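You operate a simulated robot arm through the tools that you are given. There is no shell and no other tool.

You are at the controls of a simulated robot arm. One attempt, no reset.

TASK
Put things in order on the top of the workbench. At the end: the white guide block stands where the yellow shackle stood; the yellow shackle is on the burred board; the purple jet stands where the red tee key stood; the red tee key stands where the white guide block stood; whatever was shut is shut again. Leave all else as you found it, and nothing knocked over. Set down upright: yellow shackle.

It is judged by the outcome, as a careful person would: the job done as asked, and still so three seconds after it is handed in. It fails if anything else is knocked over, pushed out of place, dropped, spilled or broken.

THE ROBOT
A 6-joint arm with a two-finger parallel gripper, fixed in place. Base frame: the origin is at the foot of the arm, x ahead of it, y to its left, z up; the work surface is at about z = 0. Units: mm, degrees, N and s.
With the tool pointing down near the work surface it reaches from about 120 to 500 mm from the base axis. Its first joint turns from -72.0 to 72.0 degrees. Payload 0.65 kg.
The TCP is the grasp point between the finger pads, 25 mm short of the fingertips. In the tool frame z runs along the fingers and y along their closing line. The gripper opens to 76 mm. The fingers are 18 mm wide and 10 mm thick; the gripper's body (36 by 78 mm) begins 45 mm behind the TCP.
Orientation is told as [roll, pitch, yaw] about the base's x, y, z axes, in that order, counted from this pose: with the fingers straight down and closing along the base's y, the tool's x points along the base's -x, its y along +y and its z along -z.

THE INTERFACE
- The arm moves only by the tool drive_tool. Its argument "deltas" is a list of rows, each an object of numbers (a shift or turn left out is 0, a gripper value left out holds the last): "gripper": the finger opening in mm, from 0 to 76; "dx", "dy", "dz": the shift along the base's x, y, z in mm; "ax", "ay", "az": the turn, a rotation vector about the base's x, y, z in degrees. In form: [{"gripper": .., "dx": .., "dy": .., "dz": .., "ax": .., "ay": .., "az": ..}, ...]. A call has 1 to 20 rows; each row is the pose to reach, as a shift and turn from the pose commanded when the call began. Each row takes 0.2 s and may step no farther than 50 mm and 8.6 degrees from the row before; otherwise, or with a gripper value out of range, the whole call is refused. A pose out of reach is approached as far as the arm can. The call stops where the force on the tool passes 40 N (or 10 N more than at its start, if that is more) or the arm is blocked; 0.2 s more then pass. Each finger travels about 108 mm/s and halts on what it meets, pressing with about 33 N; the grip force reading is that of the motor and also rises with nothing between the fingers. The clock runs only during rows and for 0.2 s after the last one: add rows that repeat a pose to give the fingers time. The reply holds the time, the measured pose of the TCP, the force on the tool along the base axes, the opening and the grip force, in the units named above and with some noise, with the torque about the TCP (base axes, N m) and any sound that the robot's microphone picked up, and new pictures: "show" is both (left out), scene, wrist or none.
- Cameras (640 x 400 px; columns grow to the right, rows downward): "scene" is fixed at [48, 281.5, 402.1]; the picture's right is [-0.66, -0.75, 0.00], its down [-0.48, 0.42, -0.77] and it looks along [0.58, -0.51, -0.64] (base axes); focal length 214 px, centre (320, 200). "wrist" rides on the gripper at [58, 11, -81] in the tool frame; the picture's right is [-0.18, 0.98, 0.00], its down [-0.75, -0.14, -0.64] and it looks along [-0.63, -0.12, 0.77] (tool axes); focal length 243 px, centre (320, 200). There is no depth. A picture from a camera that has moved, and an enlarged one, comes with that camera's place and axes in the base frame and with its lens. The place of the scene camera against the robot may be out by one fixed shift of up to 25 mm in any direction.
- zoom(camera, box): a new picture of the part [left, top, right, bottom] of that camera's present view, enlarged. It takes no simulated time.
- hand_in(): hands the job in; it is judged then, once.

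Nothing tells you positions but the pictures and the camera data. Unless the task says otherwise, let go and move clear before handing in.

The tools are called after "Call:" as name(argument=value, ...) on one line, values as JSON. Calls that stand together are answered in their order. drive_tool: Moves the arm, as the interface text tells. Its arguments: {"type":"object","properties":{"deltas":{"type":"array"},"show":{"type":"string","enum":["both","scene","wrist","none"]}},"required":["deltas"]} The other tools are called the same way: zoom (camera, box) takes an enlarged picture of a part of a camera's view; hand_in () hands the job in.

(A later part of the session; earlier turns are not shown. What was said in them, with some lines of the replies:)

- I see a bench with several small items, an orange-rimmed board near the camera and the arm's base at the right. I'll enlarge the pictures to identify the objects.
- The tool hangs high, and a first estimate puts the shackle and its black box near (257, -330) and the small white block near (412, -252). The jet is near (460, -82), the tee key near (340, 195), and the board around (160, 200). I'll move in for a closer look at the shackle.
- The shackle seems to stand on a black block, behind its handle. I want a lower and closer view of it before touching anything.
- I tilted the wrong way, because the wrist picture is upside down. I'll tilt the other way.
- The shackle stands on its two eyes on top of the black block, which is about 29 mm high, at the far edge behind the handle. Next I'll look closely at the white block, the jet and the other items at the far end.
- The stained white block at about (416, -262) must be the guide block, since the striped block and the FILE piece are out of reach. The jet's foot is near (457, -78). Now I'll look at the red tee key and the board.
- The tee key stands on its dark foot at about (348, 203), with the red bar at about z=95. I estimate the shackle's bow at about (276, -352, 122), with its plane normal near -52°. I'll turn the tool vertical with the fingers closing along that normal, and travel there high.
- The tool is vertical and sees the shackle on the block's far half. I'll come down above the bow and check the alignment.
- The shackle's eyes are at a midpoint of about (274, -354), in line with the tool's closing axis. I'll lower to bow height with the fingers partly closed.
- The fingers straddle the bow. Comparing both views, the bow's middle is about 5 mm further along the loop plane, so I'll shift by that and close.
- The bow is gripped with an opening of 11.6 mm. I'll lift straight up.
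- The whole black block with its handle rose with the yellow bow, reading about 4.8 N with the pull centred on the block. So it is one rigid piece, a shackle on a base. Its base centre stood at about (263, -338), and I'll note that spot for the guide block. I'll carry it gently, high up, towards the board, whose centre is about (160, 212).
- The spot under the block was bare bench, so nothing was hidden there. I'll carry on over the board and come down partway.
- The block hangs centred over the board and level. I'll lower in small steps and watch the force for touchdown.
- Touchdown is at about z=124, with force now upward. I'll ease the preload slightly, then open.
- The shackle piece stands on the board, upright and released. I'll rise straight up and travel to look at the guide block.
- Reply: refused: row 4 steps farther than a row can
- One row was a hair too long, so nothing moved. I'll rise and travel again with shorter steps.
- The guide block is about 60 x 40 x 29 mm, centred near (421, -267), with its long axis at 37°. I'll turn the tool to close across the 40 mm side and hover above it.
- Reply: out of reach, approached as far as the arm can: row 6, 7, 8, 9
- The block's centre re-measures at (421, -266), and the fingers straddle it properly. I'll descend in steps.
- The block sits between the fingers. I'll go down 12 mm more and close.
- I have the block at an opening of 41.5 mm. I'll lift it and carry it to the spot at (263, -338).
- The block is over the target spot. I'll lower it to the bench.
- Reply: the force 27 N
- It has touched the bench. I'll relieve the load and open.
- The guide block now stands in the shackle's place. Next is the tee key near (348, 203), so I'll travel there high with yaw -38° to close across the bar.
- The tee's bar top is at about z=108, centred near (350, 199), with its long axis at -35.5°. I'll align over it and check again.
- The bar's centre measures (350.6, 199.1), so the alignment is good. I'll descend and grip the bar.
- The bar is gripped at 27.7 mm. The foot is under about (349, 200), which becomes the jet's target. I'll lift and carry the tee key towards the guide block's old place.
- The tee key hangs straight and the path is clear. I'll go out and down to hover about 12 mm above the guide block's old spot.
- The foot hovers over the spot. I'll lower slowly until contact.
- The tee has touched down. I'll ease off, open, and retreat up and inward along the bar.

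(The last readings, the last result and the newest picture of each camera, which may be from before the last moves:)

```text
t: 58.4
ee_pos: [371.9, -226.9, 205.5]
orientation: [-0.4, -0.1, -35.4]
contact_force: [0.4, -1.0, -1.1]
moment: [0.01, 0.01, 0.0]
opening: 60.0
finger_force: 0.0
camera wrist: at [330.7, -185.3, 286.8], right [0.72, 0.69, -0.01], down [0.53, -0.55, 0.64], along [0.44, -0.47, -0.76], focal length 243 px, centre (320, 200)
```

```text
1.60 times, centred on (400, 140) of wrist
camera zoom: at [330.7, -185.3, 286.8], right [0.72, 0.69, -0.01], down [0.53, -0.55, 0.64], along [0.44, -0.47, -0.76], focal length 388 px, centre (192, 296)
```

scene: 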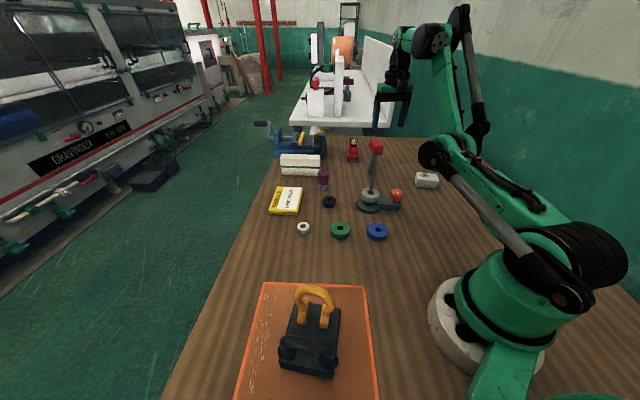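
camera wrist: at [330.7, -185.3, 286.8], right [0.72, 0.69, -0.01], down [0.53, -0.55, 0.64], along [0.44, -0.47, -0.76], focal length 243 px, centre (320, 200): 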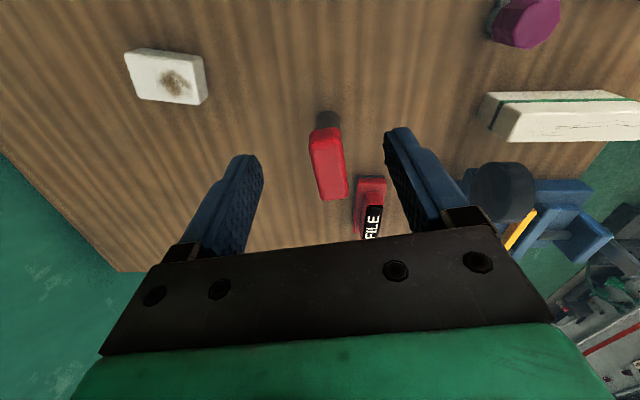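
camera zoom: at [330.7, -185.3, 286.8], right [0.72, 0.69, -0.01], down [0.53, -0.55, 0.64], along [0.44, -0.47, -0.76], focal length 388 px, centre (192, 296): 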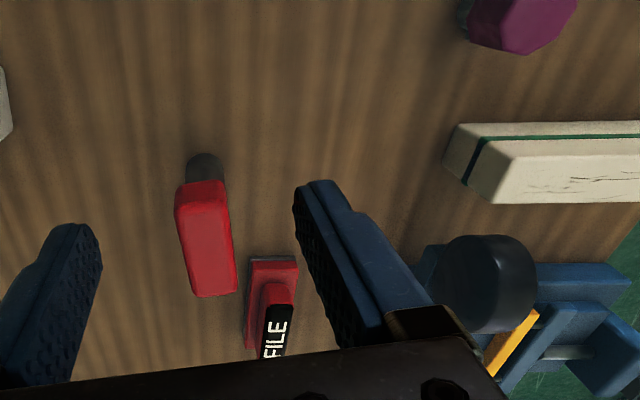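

The tee key stands in the guide block's old place. Next is the jet near (457, -78), so I'll move to view it from closer.

Call:
drive_tool(deltas=[{"dx": 8, "dy": 35, "dz": 3, "az": 6}, {"dx": 18, "dy": 75, "dz": 3, "az": 12}, {"dx": 28, "dy": 115, "dz": 3, "az": 18}, {"dx": 36, "dy": 145, "dz": -5, "az": 25}, {"dx": 40, "dy": 155, "dz": -20, "az": 25.5}, {"dx": 40, "dy": 155, "dz": -20, "az": 25.5}])

Call:
zoom(camera="wrist", box=[200, 40, 440, 240])

Call:
zoom(camera="scene", box=[280, 140, 360, 220])

```text
t: 59.8
ee_pos: [429.4, -76.2, 205.5]
orientation: [-0.3, 0.0, -10.0]
contact_force: [0.2, -0.4, 0.9]
moment: [0.02, 0.02, -0.02]
opening: 59.9
finger_force: 0.1
out of reach, approached as far as the arm can: row 1, 2, 3, 4, 5, 6
camera wrist: at [373.4, -57.6, 286.1], right [0.35, 0.94, -0.01], down [0.72, -0.27, 0.64], along [0.6, -0.23, -0.76], focal length 243 px, centre (320, 200)
```

scene: 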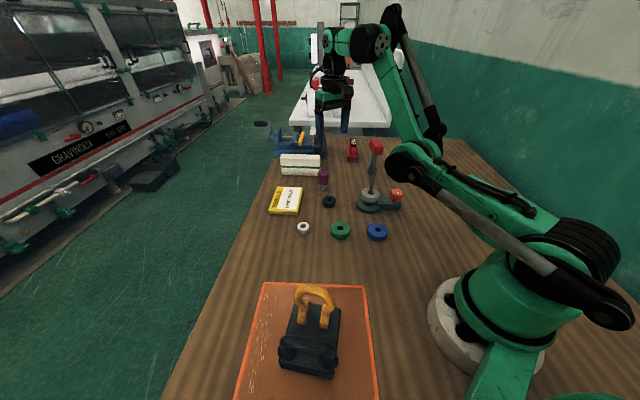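
wrist: 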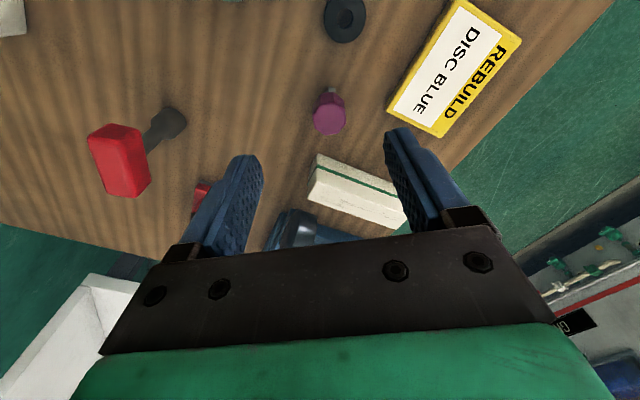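

```text
2.00 times, centred on (320, 140) of wrist
camera zoom: at [373.4, -57.6, 286.1], right [0.35, 0.94, -0.01], down [0.72, -0.27, 0.64], along [0.6, -0.23, -0.76], focal length 485 px, centre (320, 320)
```

zoom: 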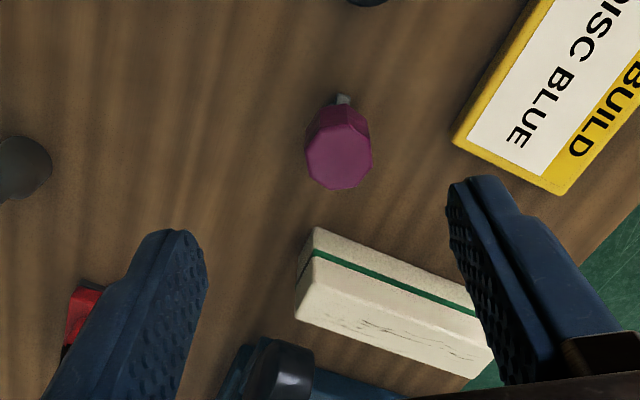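

```text
5.00 times, centred on (320, 180) of scene
camera zoom: at [48.0, 281.5, 402.1], right [-0.66, -0.75, 0.0], down [-0.48, 0.42, -0.77], along [0.58, -0.51, -0.64], focal length 1072 px, centre (320, 300)
```

zoom: 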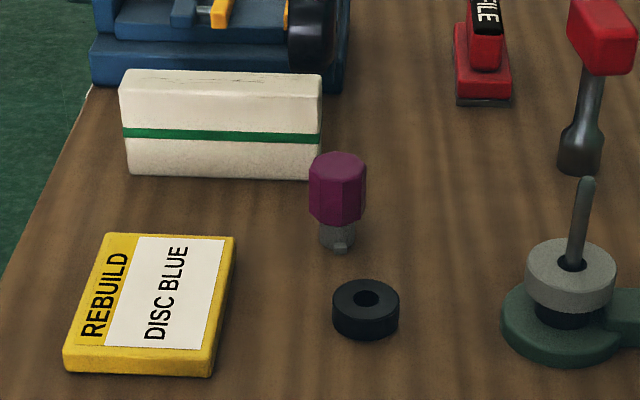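

The jet's hex top is near (459, -81), roughly 60–66 mm up. The arm reported odd out-of-reach rows, so I'll test a small downward move first.

Call:
drive_tool(deltas=[{"dz": -15}, {"dz": -30}, {"dz": -30}], show="wrist")

Call:
zoom(camera="wrist", box=[240, 40, 440, 200])

```text
t: 60.6
ee_pos: [444.7, -80.0, 189.8]
orientation: [-0.4, 0.0, -10.0]
contact_force: [0.6, -0.5, -0.9]
moment: [0.01, -0.02, 0.01]
opening: 60.0
finger_force: 0.1
out of reach, approached as far as the arm can: row 1, 2, 3
camera wrist: at [388.8, -59.7, 269.7], right [0.35, 0.94, -0.01], down [0.72, -0.27, 0.64], along [0.6, -0.23, -0.76], focal length 243 px, centre (320, 200)
```

wrist: 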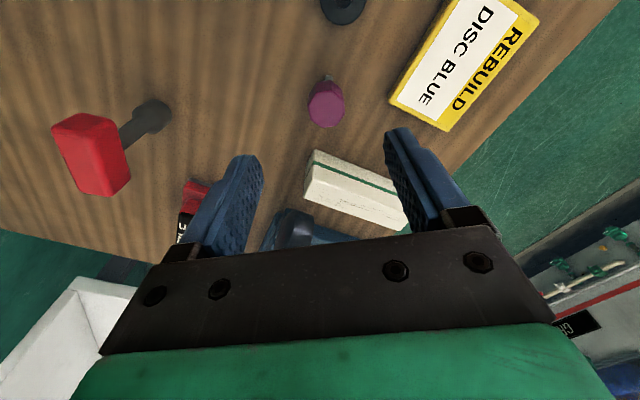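

```text
2.50 times, centred on (340, 120) of wrist
camera zoom: at [388.8, -59.7, 269.7], right [0.35, 0.94, -0.01], down [0.72, -0.27, 0.64], along [0.6, -0.23, -0.76], focal length 606 px, centre (270, 400)
```

zoom: 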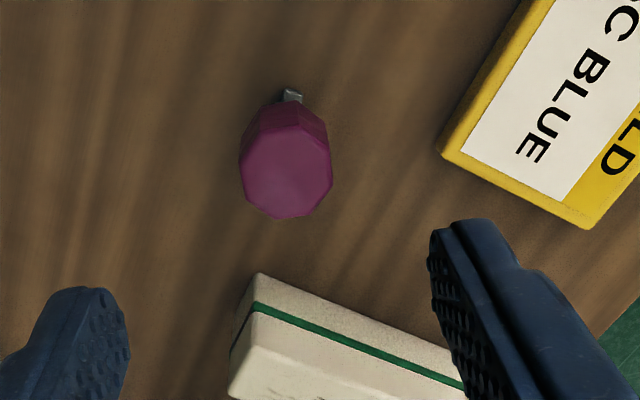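

The arm reads (445, -80, 190), further out and higher than the pose I was building towards. I'll command a point over the jet at moderate height and see whether it settles.

Call:
drive_tool(deltas=[{"dx": 20, "dy": -2}, {"dx": 40, "dy": -5}, {"dx": 40, "dy": -5}, {"dx": 40, "dy": -5}])

```text
t: 61.6
ee_pos: [465.4, -82.9, 185.3]
orientation: [-0.4, 0.0, -10.0]
contact_force: [0.3, 0.5, 0.5]
moment: [-0.03, 0.0, 0.0]
opening: 59.9
finger_force: 0.0
out of reach, approached as far as the arm can: row 2, 3, 4
camera wrist: at [408.8, -62.4, 265.3], right [0.35, 0.94, -0.01], down [0.72, -0.27, 0.64], along [0.6, -0.23, -0.76], focal length 243 px, centre (320, 200)
```

scene: 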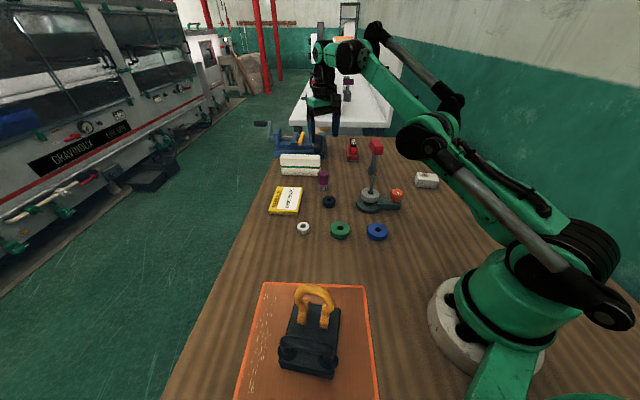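
wrist: 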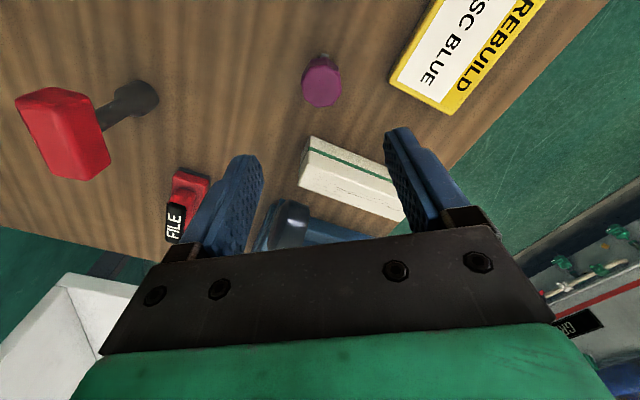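

Commands continue from the pose the arm actually reached. I'll now move down and slightly out along the reachable edge, towards a spot above the jet.

Call:
drive_tool(deltas=[{"dx": -3, "dy": 1, "dz": -20}, {"dx": -6, "dy": 2, "dz": -40}, {"dx": -6, "dy": 2, "dz": -50}, {"dx": -6, "dy": 2, "dz": -50}])

Call:
zoom(camera="wrist", box=[240, 0, 400, 160])

```text
t: 62.6
ee_pos: [474.3, -83.3, 142.9]
orientation: [-0.4, 0.1, -10.1]
contact_force: [0.3, 0.5, 0.6]
moment: [0.0, 0.01, -0.01]
opening: 60.3
finger_force: 0.0
out of reach, approached as far as the arm can: row 2, 3, 4
camera wrist: at [417.8, -63.5, 223.2], right [0.35, 0.94, -0.01], down [0.72, -0.27, 0.64], along [0.6, -0.23, -0.77], focal length 243 px, centre (320, 200)
```

scene: 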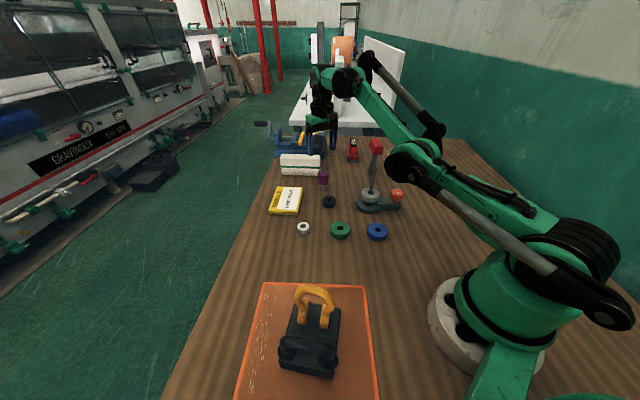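
wrist: 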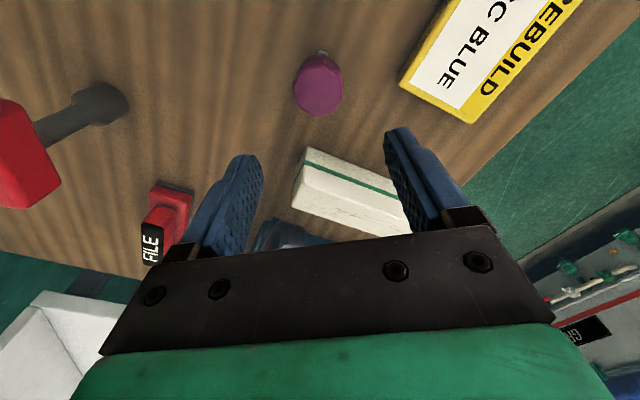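

```text
2.50 times, centred on (320, 80) of wrist
camera zoom: at [417.8, -63.5, 223.2], right [0.35, 0.94, -0.01], down [0.72, -0.27, 0.64], along [0.6, -0.23, -0.77], focal length 606 px, centre (320, 500)
```

zoom: 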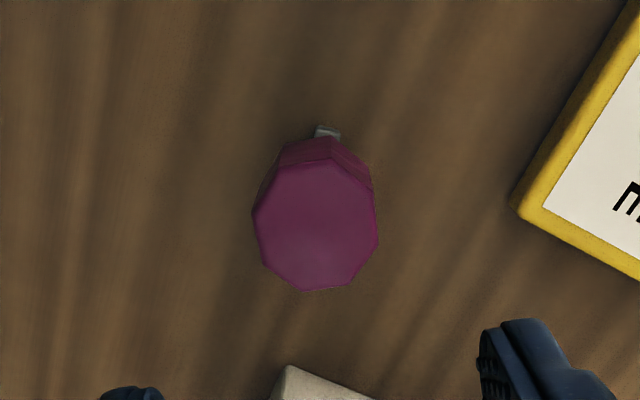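

The arm seems to have slipped into its elbow-low posture near full reach, which keeps it from coming inward. I'll go out and down near full extension, then pull inward at low height. That worked when I carried the guide block.

Call:
drive_tool(deltas=[{"dx": 8, "dy": -1, "dz": -10}, {"dx": 15, "dy": -2, "dz": -20}, {"dx": 20, "dy": -3, "dz": -28}, {"dx": 20, "dy": -3, "dz": -28}])

```text
t: 63.6
ee_pos: [486.0, -83.3, 111.4]
orientation: [-0.4, -0.2, -10.0]
contact_force: [-0.1, -0.3, -0.5]
moment: [0.03, 0.02, 0.01]
opening: 60.1
finger_force: 0.1
out of reach, approached as far as the arm can: row 2, 3, 4
camera wrist: at [430.0, -63.4, 193.2], right [0.35, 0.94, -0.01], down [0.72, -0.27, 0.64], along [0.6, -0.23, -0.76], focal length 243 px, centre (320, 200)
```

scene: 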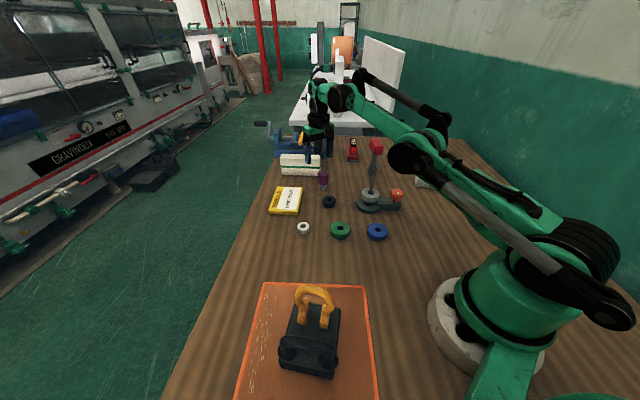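
wrist: 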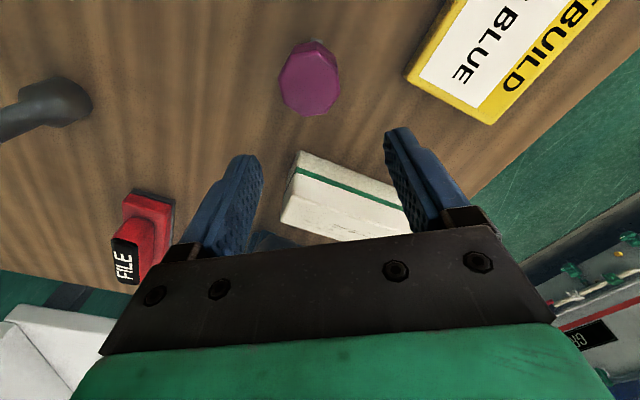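

Now I'm at full extension, and I'll pull inward at this height.

Call:
drive_tool(deltas=[{"dx": -8, "dy": 0, "dz": -4}, {"dx": -18, "dy": 1, "dz": -4}, {"dx": -28, "dy": 2, "dz": -2}, {"dx": -40, "dy": 4, "dz": 0}, {"dx": -55, "dy": 6, "dz": 0}, {"dx": -55, "dy": 6, "dz": 0}])

```text
t: 65.0
ee_pos: [431.5, -77.3, 112.9]
orientation: [-0.3, -0.2, -10.0]
contact_force: [0.2, -0.3, -0.2]
moment: [0.01, -0.03, 0.01]
opening: 60.0
finger_force: 0.0
camera wrist: at [375.8, -57.1, 194.5], right [0.35, 0.94, -0.01], down [0.72, -0.27, 0.64], along [0.6, -0.23, -0.76], focal length 243 px, centre (320, 200)
```

scene: 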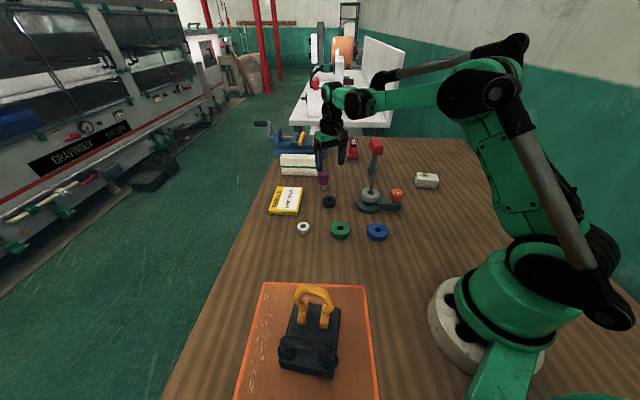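
wrist: 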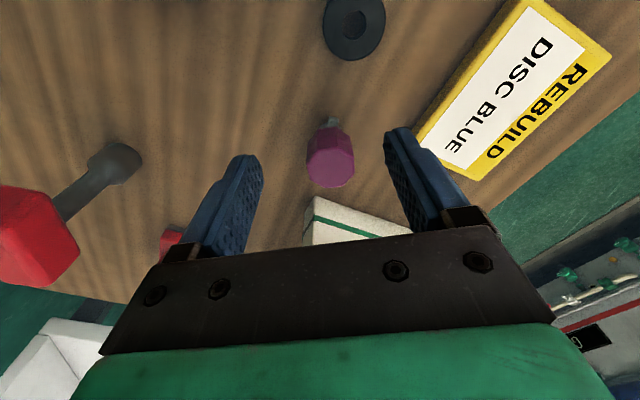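

That restored the normal elbow-up posture at (431, -77, 113). Now I'll measure the jet closely.

Call:
zoom(camera="wrist", box=[270, 90, 400, 200])

Call:
zoom(camera="scene", box=[300, 160, 350, 210])

```text
3.64 times, centred on (335, 145) of wrist
camera zoom: at [375.8, -57.1, 194.5], right [0.35, 0.94, -0.01], down [0.72, -0.27, 0.64], along [0.6, -0.23, -0.76], focal length 882 px, centre (266, 400)
```

zoom: 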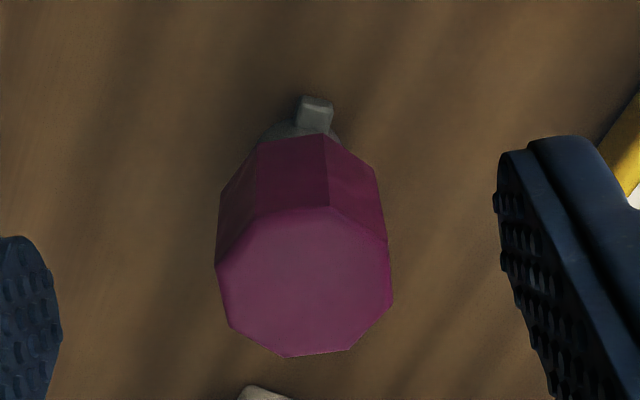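

```text
8.00 times, centred on (325, 185) of scene
camera zoom: at [48.0, 281.5, 402.1], right [-0.66, -0.75, 0.0], down [-0.48, 0.42, -0.77], along [0.58, -0.51, -0.64], focal length 1716 px, centre (280, 320)
```

zoom: 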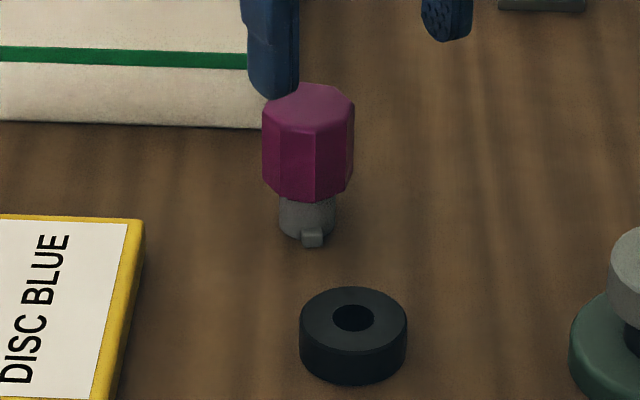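

The jet's octagonal cap is centred at about (460.5, -82), spans z=27 to 56, and is about 34 mm across. Its flats suit a yaw of about -14°. I'll move above it and check.

Call:
drive_tool(deltas=[{"dx": 15, "dy": -3, "dz": -5, "az": -2}, {"dx": 29, "dy": -5, "dz": -13, "az": -4}, {"dx": 29, "dy": -5, "dz": -16, "az": -4}, {"dx": 29, "dy": -5, "dz": -16, "az": -4}])

Call:
zoom(camera="wrist", box=[220, 40, 420, 200])

Call:
zoom(camera="scene", box=[290, 120, 370, 220])

```text
t: 66.0
ee_pos: [460.5, -82.1, 96.8]
orientation: [-0.4, 0.0, -13.9]
contact_force: [-0.2, -0.4, -0.1]
moment: [0.02, 0.02, -0.01]
opening: 60.2
finger_force: 0.0
camera wrist: at [405.8, -57.0, 177.4], right [0.42, 0.91, -0.01], down [0.7, -0.32, 0.64], along [0.58, -0.27, -0.76], focal length 243 px, centre (320, 200)
```

scene: 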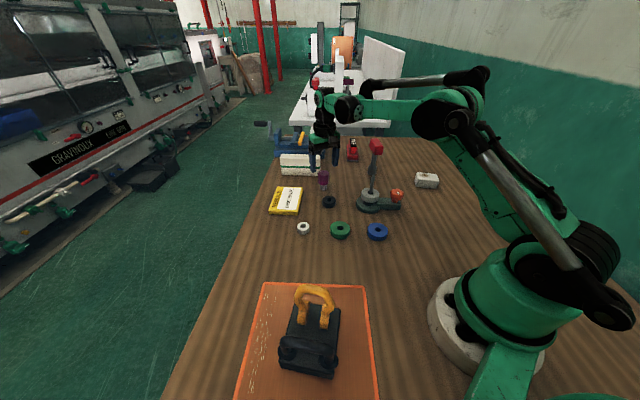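
wrist: 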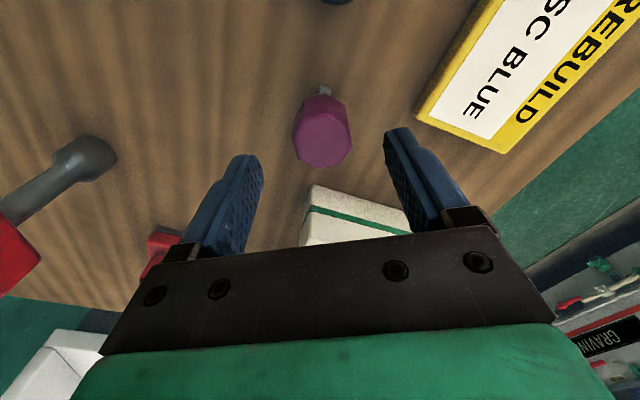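

```text
2.50 times, centred on (320, 120) of wrist
camera zoom: at [405.8, -57.0, 177.4], right [0.42, 0.91, -0.01], down [0.7, -0.32, 0.64], along [0.58, -0.27, -0.76], focal length 606 px, centre (320, 400)
```

zoom: 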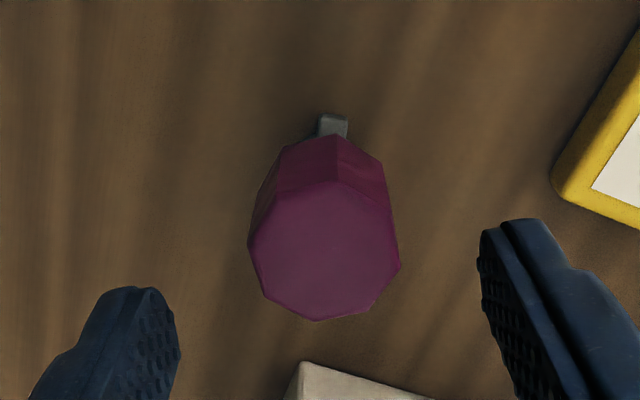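

```text
4.00 times, centred on (330, 170) of scene
camera zoom: at [48.0, 281.5, 402.1], right [-0.66, -0.75, 0.0], down [-0.48, 0.42, -0.77], along [0.58, -0.51, -0.64], focal length 858 px, centre (280, 320)
```

zoom: 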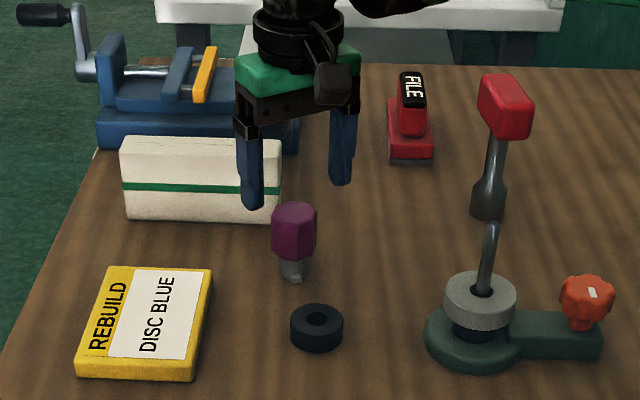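

The cap's centre measures (460, -81), so the alignment is within 1 mm. I'll descend to z≈42 and close.

Call:
drive_tool(deltas=[{"dz": -20, "az": 1}, {"dz": -40, "dy": 0.5, "az": 2}, {"dz": -54, "dy": 0.5, "az": 2}, {"dz": -54, "dy": 0.5, "az": 2}, {"dz": -54, "dy": 0.5, "az": 2}])

Call:
zoom(camera="wrist", box=[220, 80, 420, 240])

Call:
zoom(camera="scene", box=[290, 120, 370, 220])

```text
t: 67.2
ee_pos: [459.6, -81.4, 41.5]
orientation: [-0.5, 0.0, -12.0]
contact_force: [0.4, -0.1, 0.6]
moment: [-0.01, 0.01, -0.02]
opening: 60.1
finger_force: 0.0
camera wrist: at [405.2, -60.1, 121.9], right [0.38, 0.92, -0.01], down [0.71, -0.29, 0.64], along [0.59, -0.25, -0.76], focal length 243 px, centre (320, 200)
```

scene: 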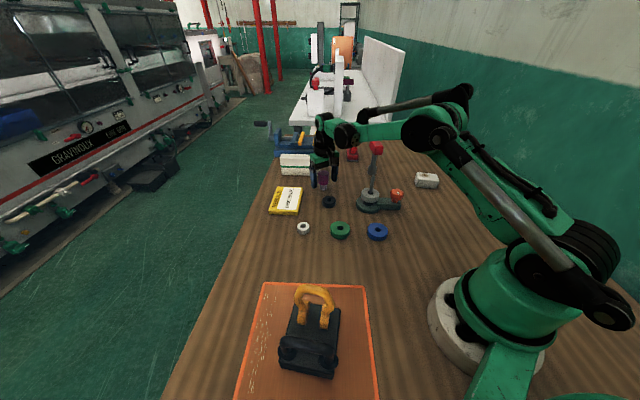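
wrist: 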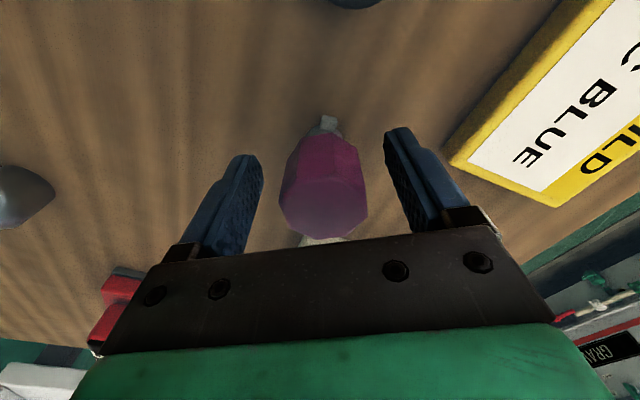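

```text
2.50 times, centred on (320, 160) of wrist
camera zoom: at [405.2, -60.1, 121.9], right [0.38, 0.92, -0.01], down [0.71, -0.29, 0.64], along [0.59, -0.25, -0.76], focal length 606 px, centre (320, 300)
```

zoom: 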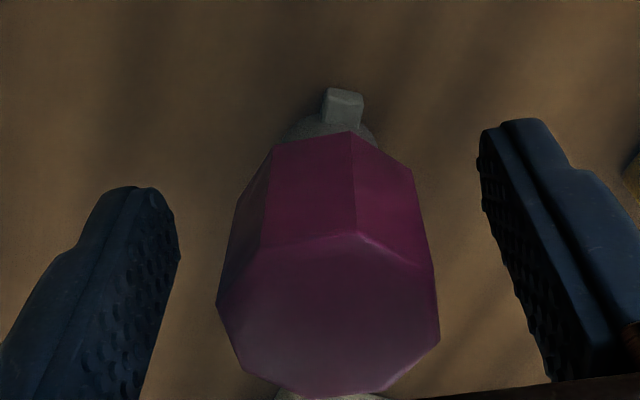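

```text
4.00 times, centred on (330, 170) of scene
camera zoom: at [48.0, 281.5, 402.1], right [-0.66, -0.75, 0.0], down [-0.48, 0.42, -0.77], along [0.58, -0.51, -0.64], focal length 858 px, centre (280, 320)
```

zoom: 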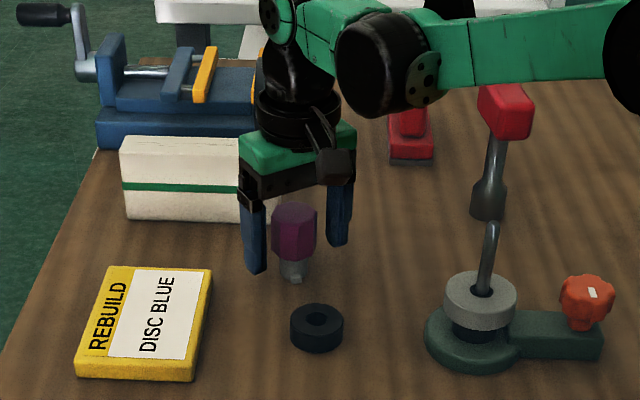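

The cap sits centred between the fingers. I'll close.

Call:
drive_tool(deltas=[{"gripper": 48}, {"gripper": 38}, {"gripper": 30}, {"gripper": 24}, {"gripper": 24}], show="wrist")

Call:
zoom(camera="wrist", box=[220, 80, 420, 240])

```text
t: 68.4
ee_pos: [458.8, -82.3, 41.6]
orientation: [-0.3, -0.1, -12.1]
contact_force: [-0.2, 0.4, -0.2]
moment: [0.0, 0.0, 0.02]
opening: 33.2
finger_force: 32.8
camera wrist: at [405.2, -60.0, 122.1], right [0.38, 0.92, -0.01], down [0.71, -0.29, 0.64], along [0.59, -0.25, -0.76], focal length 243 px, centre (320, 200)
```

wrist: 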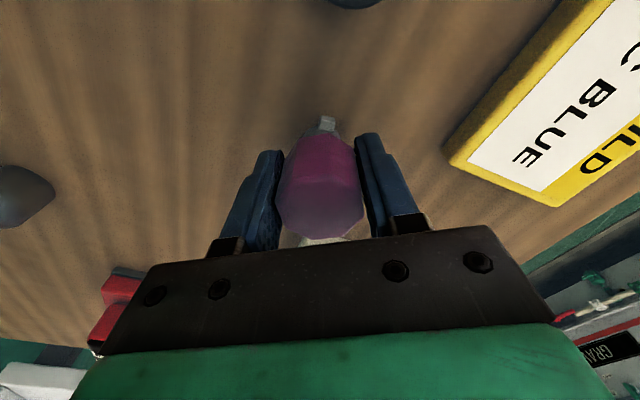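

```text
2.50 times, centred on (320, 160) of wrist
camera zoom: at [405.2, -60.0, 122.1], right [0.38, 0.92, -0.01], down [0.71, -0.29, 0.64], along [0.59, -0.25, -0.76], focal length 606 px, centre (320, 300)
```

zoom: 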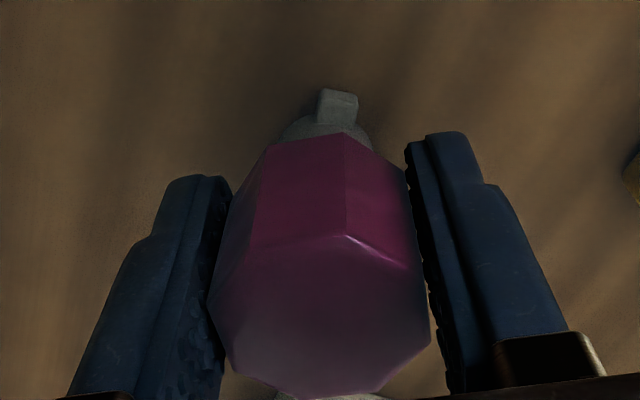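

I have the jet at 33.2 mm. I'll lift it, pull inward, and carry it to the tee key's old place at (349.5, 199.5).

Call:
drive_tool(deltas=[{"dz": 4}, {"dz": 20}, {"dz": 45}, {"dx": -15, "dy": 3, "dz": 60}, {"dx": -40, "dy": 8, "dz": 75}, {"dx": -65, "dy": 20, "dz": 95}, {"dx": -78, "dy": 55, "dz": 110}, {"dx": -85, "dy": 92, "dz": 120}, {"dx": -88, "dy": 130, "dz": 120}, {"dx": -90, "dy": 168, "dz": 120}, {"dx": -94, "dy": 206, "dz": 120}, {"dx": -100, "dy": 244, "dz": 120}, {"dx": -107, "dy": 268, "dz": 120}, {"dx": -110.5, "dy": 281, "dz": 105}, {"dx": -110.5, "dy": 281, "dz": 70}, {"dx": -110.5, "dy": 281, "dz": 40}, {"dx": -110.5, "dy": 281, "dz": 40}])

Call:
zoom(camera="scene", box=[200, 180, 320, 300])

```text
t: 72.0
ee_pos: [350.9, 197.0, 83.4]
orientation: [-0.4, -0.1, -11.9]
contact_force: [-0.5, 1.2, -1.0]
moment: [0.02, 0.0, 0.0]
opening: 33.2
finger_force: 33.1
camera wrist: at [295.6, 219.5, 164.0], right [0.38, 0.92, -0.01], down [0.71, -0.29, 0.64], along [0.59, -0.25, -0.76], focal length 243 px, centre (320, 200)
```

scene: 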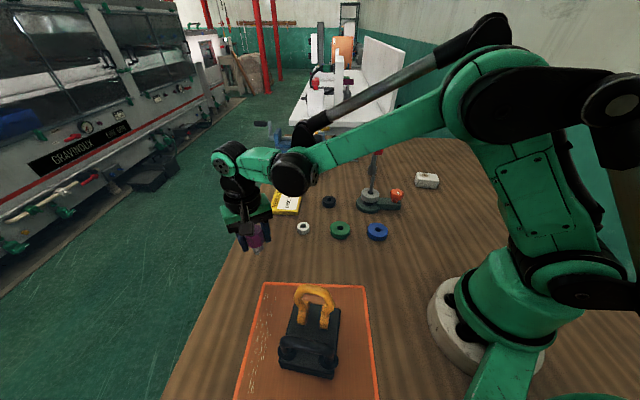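
wrist: 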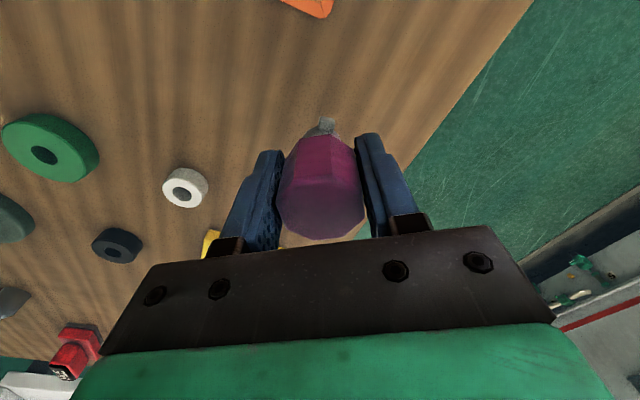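

```text
3.33 times, centred on (260, 240) of scene
camera zoom: at [48.0, 281.5, 402.1], right [-0.66, -0.75, 0.0], down [-0.48, 0.42, -0.77], along [0.58, -0.51, -0.64], focal length 715 px, centre (520, 67)
```

zoom: 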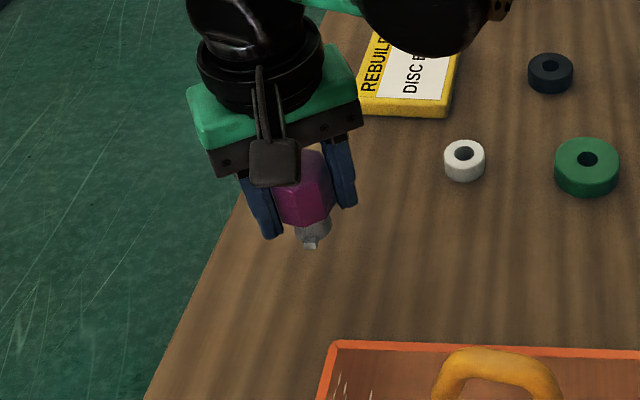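

The jet hangs upright over the spot. I'll lower it to the bench in small steps.

Call:
drive_tool(deltas=[{"dz": -12, "dy": 1}, {"dz": -24, "dy": 1}, {"dz": -33, "dy": 1}, {"dz": -37, "dy": 1}, {"dz": -38.5, "dy": 1}, {"dz": -38.5, "dy": 1}], show="none")

Call:
drive_tool(deltas=[{"dz": -0.6}, {"dz": -1}, {"dz": -1}], show="none")

```text
t: 73.4
ee_pos: [350.7, 199.5, 44.0]
orientation: [-0.4, -0.1, -12.0]
contact_force: [0.1, -1.4, 0.3]
moment: [0.0, 0.03, 0.02]
opening: 33.3
finger_force: 32.5
```

```text
t: 74.2
ee_pos: [349.5, 199.3, 43.8]
orientation: [-0.4, 0.0, -12.0]
contact_force: [0.5, -0.3, -1.0]
moment: [-0.01, 0.04, 0.03]
opening: 33.8
finger_force: 32.9
```

Call:
drive_tool(deltas=[{"dz": -0.6}, {"dz": -1}, {"dz": -1}], show="none")

```text
t: 75.0
ee_pos: [349.2, 200.0, 42.6]
orientation: [-0.4, -0.2, -12.0]
contact_force: [0.5, -0.7, -0.8]
moment: [0.0, -0.02, -0.01]
opening: 33.3
finger_force: 33.1
```

Call:
drive_tool(deltas=[{"dz": -0.5}, {"dz": -0.9}, {"dz": -0.9}], show="none")

```text
t: 75.8
ee_pos: [350.5, 198.5, 41.2]
orientation: [-0.5, 0.0, -12.0]
contact_force: [-0.3, 0.3, 2.1]
moment: [0.01, 0.01, 0.0]
opening: 33.2
finger_force: 33.6
```

Call:
drive_tool(deltas=[{"dz": -0.4}, {"dz": -0.4}], show="scene")

Call:
zoom(camera="scene", box=[200, 180, 320, 300])

```text
t: 76.4
ee_pos: [349.2, 198.1, 41.3]
orientation: [-0.4, -0.1, -12.0]
contact_force: [0.6, -2.6, 14.8]
moment: [-0.09, -0.06, -0.01]
opening: 33.3
finger_force: 32.8
```

scene: 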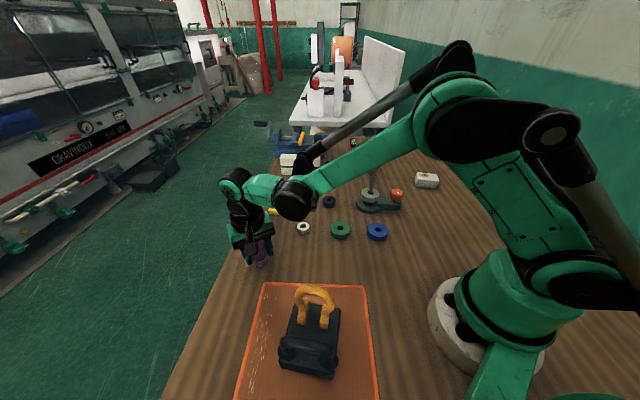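

```text
3.33 times, centred on (260, 240) of scene
camera zoom: at [47.9, 281.5, 402.2], right [-0.66, -0.75, 0.0], down [-0.48, 0.42, -0.77], along [0.58, -0.51, -0.64], focal length 715 px, centre (520, 67)
```

zoom: 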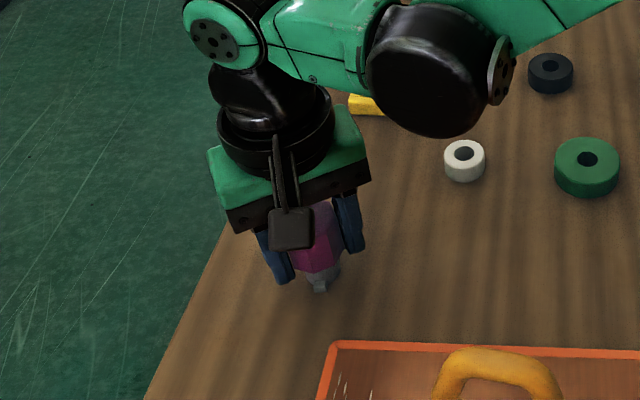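

The jet has touched the bench, so I'll release gently and rise straight up.

Call:
drive_tool(deltas=[{"dz": 0.4, "gripper": 32}, {"dz": 0.4, "gripper": 36}, {"dz": 0.4, "gripper": 44}, {"dz": 0.4, "gripper": 58}, {"dz": 0.4, "gripper": 62}, {"dz": 15}, {"dz": 45}, {"dz": 85}, {"dz": 130}, {"dz": 150}, {"dz": 150}])

Call:
zoom(camera="scene", box=[200, 180, 320, 300])

Call:
zoom(camera="wrist", box=[200, 0, 440, 200])

```text
t: 78.8
ee_pos: [348.6, 201.5, 192.4]
orientation: [-0.3, -0.1, -12.0]
contact_force: [-0.3, 0.0, 0.6]
moment: [-0.01, -0.01, 0.02]
opening: 61.9
finger_force: 0.0
camera wrist: at [293.5, 223.1, 273.0], right [0.38, 0.92, -0.01], down [0.71, -0.29, 0.64], along [0.59, -0.25, -0.76], focal length 243 px, centre (320, 200)
```

scene: 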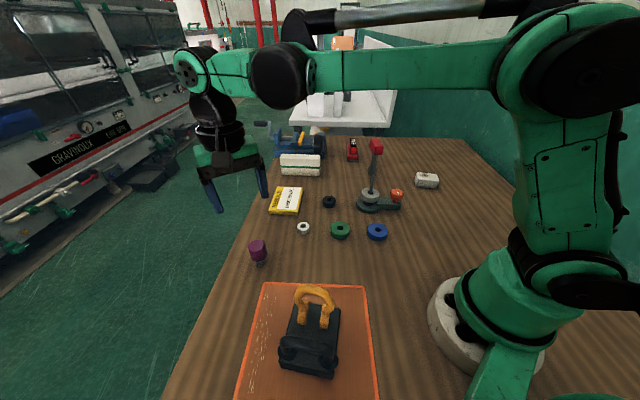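
wrist: 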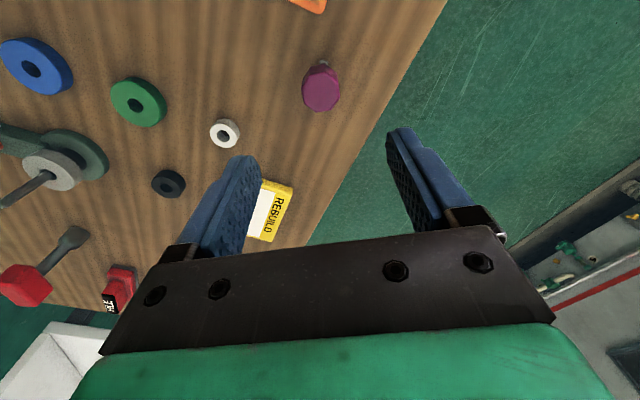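

```text
3.33 times, centred on (260, 240) of scene
camera zoom: at [48.0, 281.5, 402.1], right [-0.66, -0.75, 0.0], down [-0.48, 0.42, -0.77], along [0.58, -0.51, -0.64], focal length 715 px, centre (520, 67)
```

zoom: 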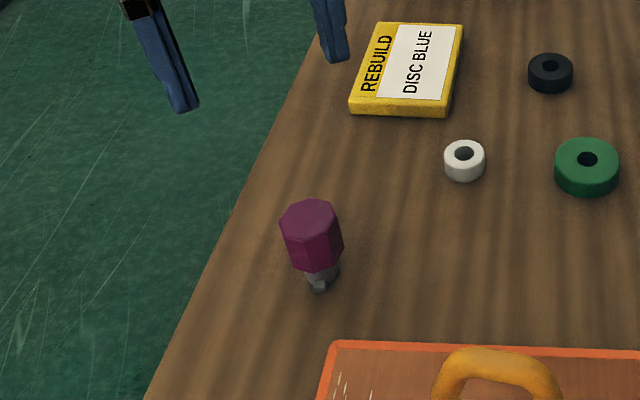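

```text
2.00 times, centred on (320, 100) of wrist
camera zoom: at [293.5, 223.1, 273.0], right [0.38, 0.92, -0.01], down [0.71, -0.29, 0.64], along [0.59, -0.25, -0.76], focal length 485 px, centre (320, 400)
```

zoom: 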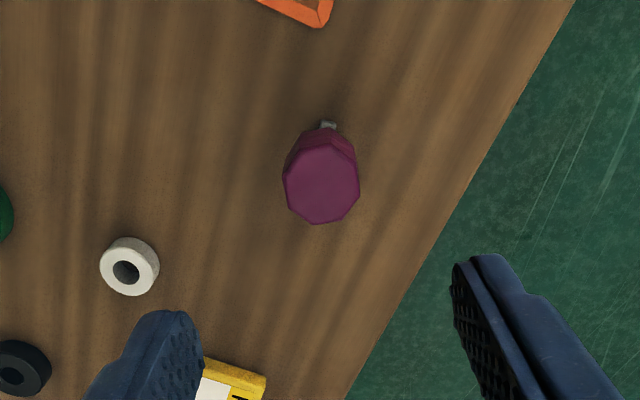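

The jet stands where the tee key stood. I'll move the arm clear towards its starting pose and check the whole bench.

Call:
drive_tool(deltas=[{"dx": -15, "dy": -30, "dz": 30}, {"dx": -35, "dy": -65, "dz": 60}, {"dx": -60, "dy": -100, "dz": 90}, {"dx": -85, "dy": -135, "dz": 115}, {"dx": -105, "dy": -172, "dz": 140}, {"dx": -115, "dy": -212, "dz": 160}, {"dx": -118, "dy": -250, "dz": 180}, {"dx": -118, "dy": -250, "dz": 185}])

Call:
zoom(camera="scene", box=[240, 120, 460, 260])

Call:
zoom(camera="scene", box=[220, 220, 420, 400])

```text
refused: row 2 steps farther than a row can; nothing moved
```

```text
2.86 times, centred on (350, 190) of scene
camera zoom: at [48.0, 281.5, 402.1], right [-0.66, -0.75, 0.0], down [-0.48, 0.42, -0.77], along [0.58, -0.51, -0.64], focal length 613 px, centre (234, 229)
```

zoom: 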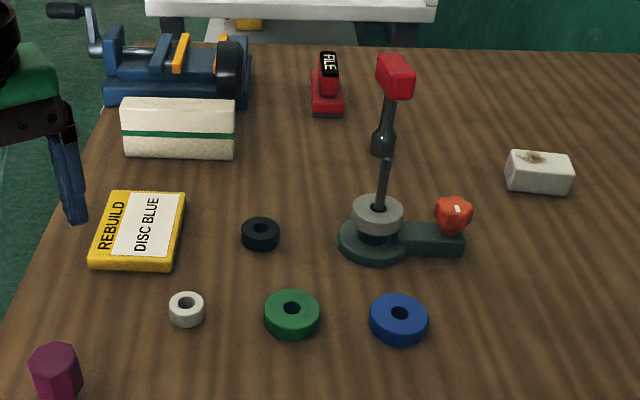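

```text
2.22 times, centred on (320, 310) of scene
camera zoom: at [48.0, 281.5, 402.1], right [-0.66, -0.75, 0.0], down [-0.48, 0.42, -0.77], along [0.58, -0.51, -0.64], focal length 477 px, centre (320, -44)
```

zoom: 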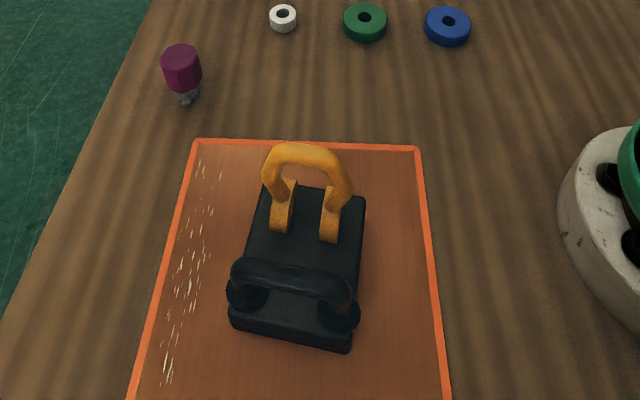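

All four pieces stand in their places, and nothing else looks moved. I'll back the arm off in smaller steps before handing in.

Call:
drive_tool(deltas=[{"dx": -10, "dy": -20, "dz": 25}, {"dx": -25, "dy": -48, "dz": 48}, {"dx": -42, "dy": -78, "dz": 68}, {"dx": -60, "dy": -108, "dz": 86}, {"dx": -78, "dy": -140, "dz": 102}, {"dx": -92, "dy": -174, "dz": 116}, {"dx": -104, "dy": -208, "dz": 128}, {"dx": -110, "dy": -240, "dz": 135}, {"dx": -110, "dy": -240, "dz": 135}])

Call:
zoom(camera="scene", box=[220, 120, 460, 300])

```text
t: 80.8
ee_pos: [240.9, -40.6, 326.0]
orientation: [-0.3, -0.2, -11.9]
contact_force: [0.7, -0.2, 0.6]
moment: [-0.02, -0.01, 0.0]
opening: 61.9
finger_force: 0.1
camera wrist: at [185.6, -18.5, 407.0], right [0.38, 0.92, -0.01], down [0.71, -0.29, 0.64], along [0.59, -0.25, -0.76], focal length 243 px, centre (320, 200)
```

scene: 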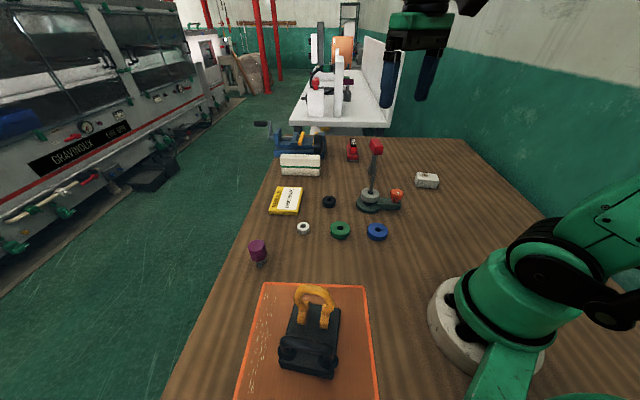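
wrist: 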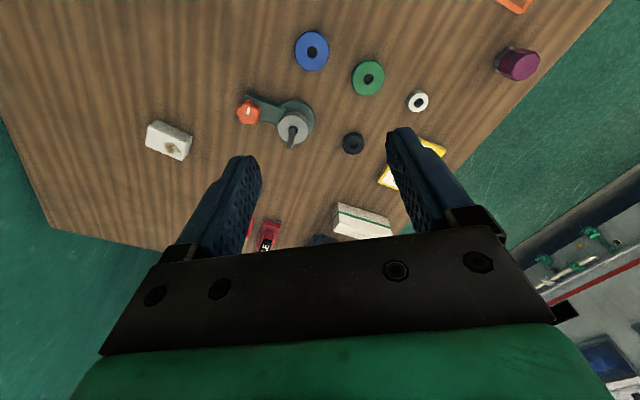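

```text
2.22 times, centred on (340, 210) of scene
camera zoom: at [48.0, 281.5, 402.1], right [-0.66, -0.75, 0.0], down [-0.48, 0.42, -0.77], along [0.58, -0.51, -0.64], focal length 477 px, centre (276, 178)
```

zoom: 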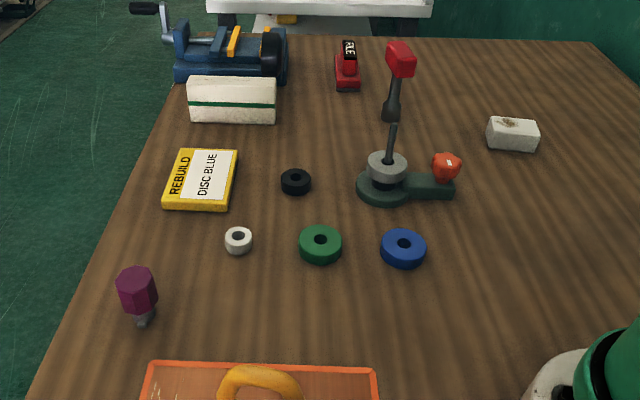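

The shackle stands upright on the burred board, and the guide block is where the shackle stood. The tee key is where the guide block stood, and the jet is where the tee key stood. Nothing I touched opened or shut, the rest looks undisturbed, and the arm is clear, so I'm handing in.

Call:
hand_in()

```text
The job is handed in.
```

I've handed the job in with all four pieces moved. In the last pictures each one stood upright and nothing else looked disturbed. I don't have the judge's result.

- **Yellow shackle:** it stands upright near the middle of the burred board. When I lifted it by the yellow bow, the black block and handle came up with it. I took it as one rigid piece and moved all of it.
- **White guide block:** it stands on the bench where the shackle's black base was centred. I took the small stained white block to be the guide block, because the striped white one was out of the arm's reach.
- **Red tee key:** it stands where the guide block was, within a few millimetres as far as I could measure.
- **Purple jet:** it stands where the tee key's foot was.

I opened nothing and found nothing shut that needed closing. I let go of everything and moved the arm clear before handing in.
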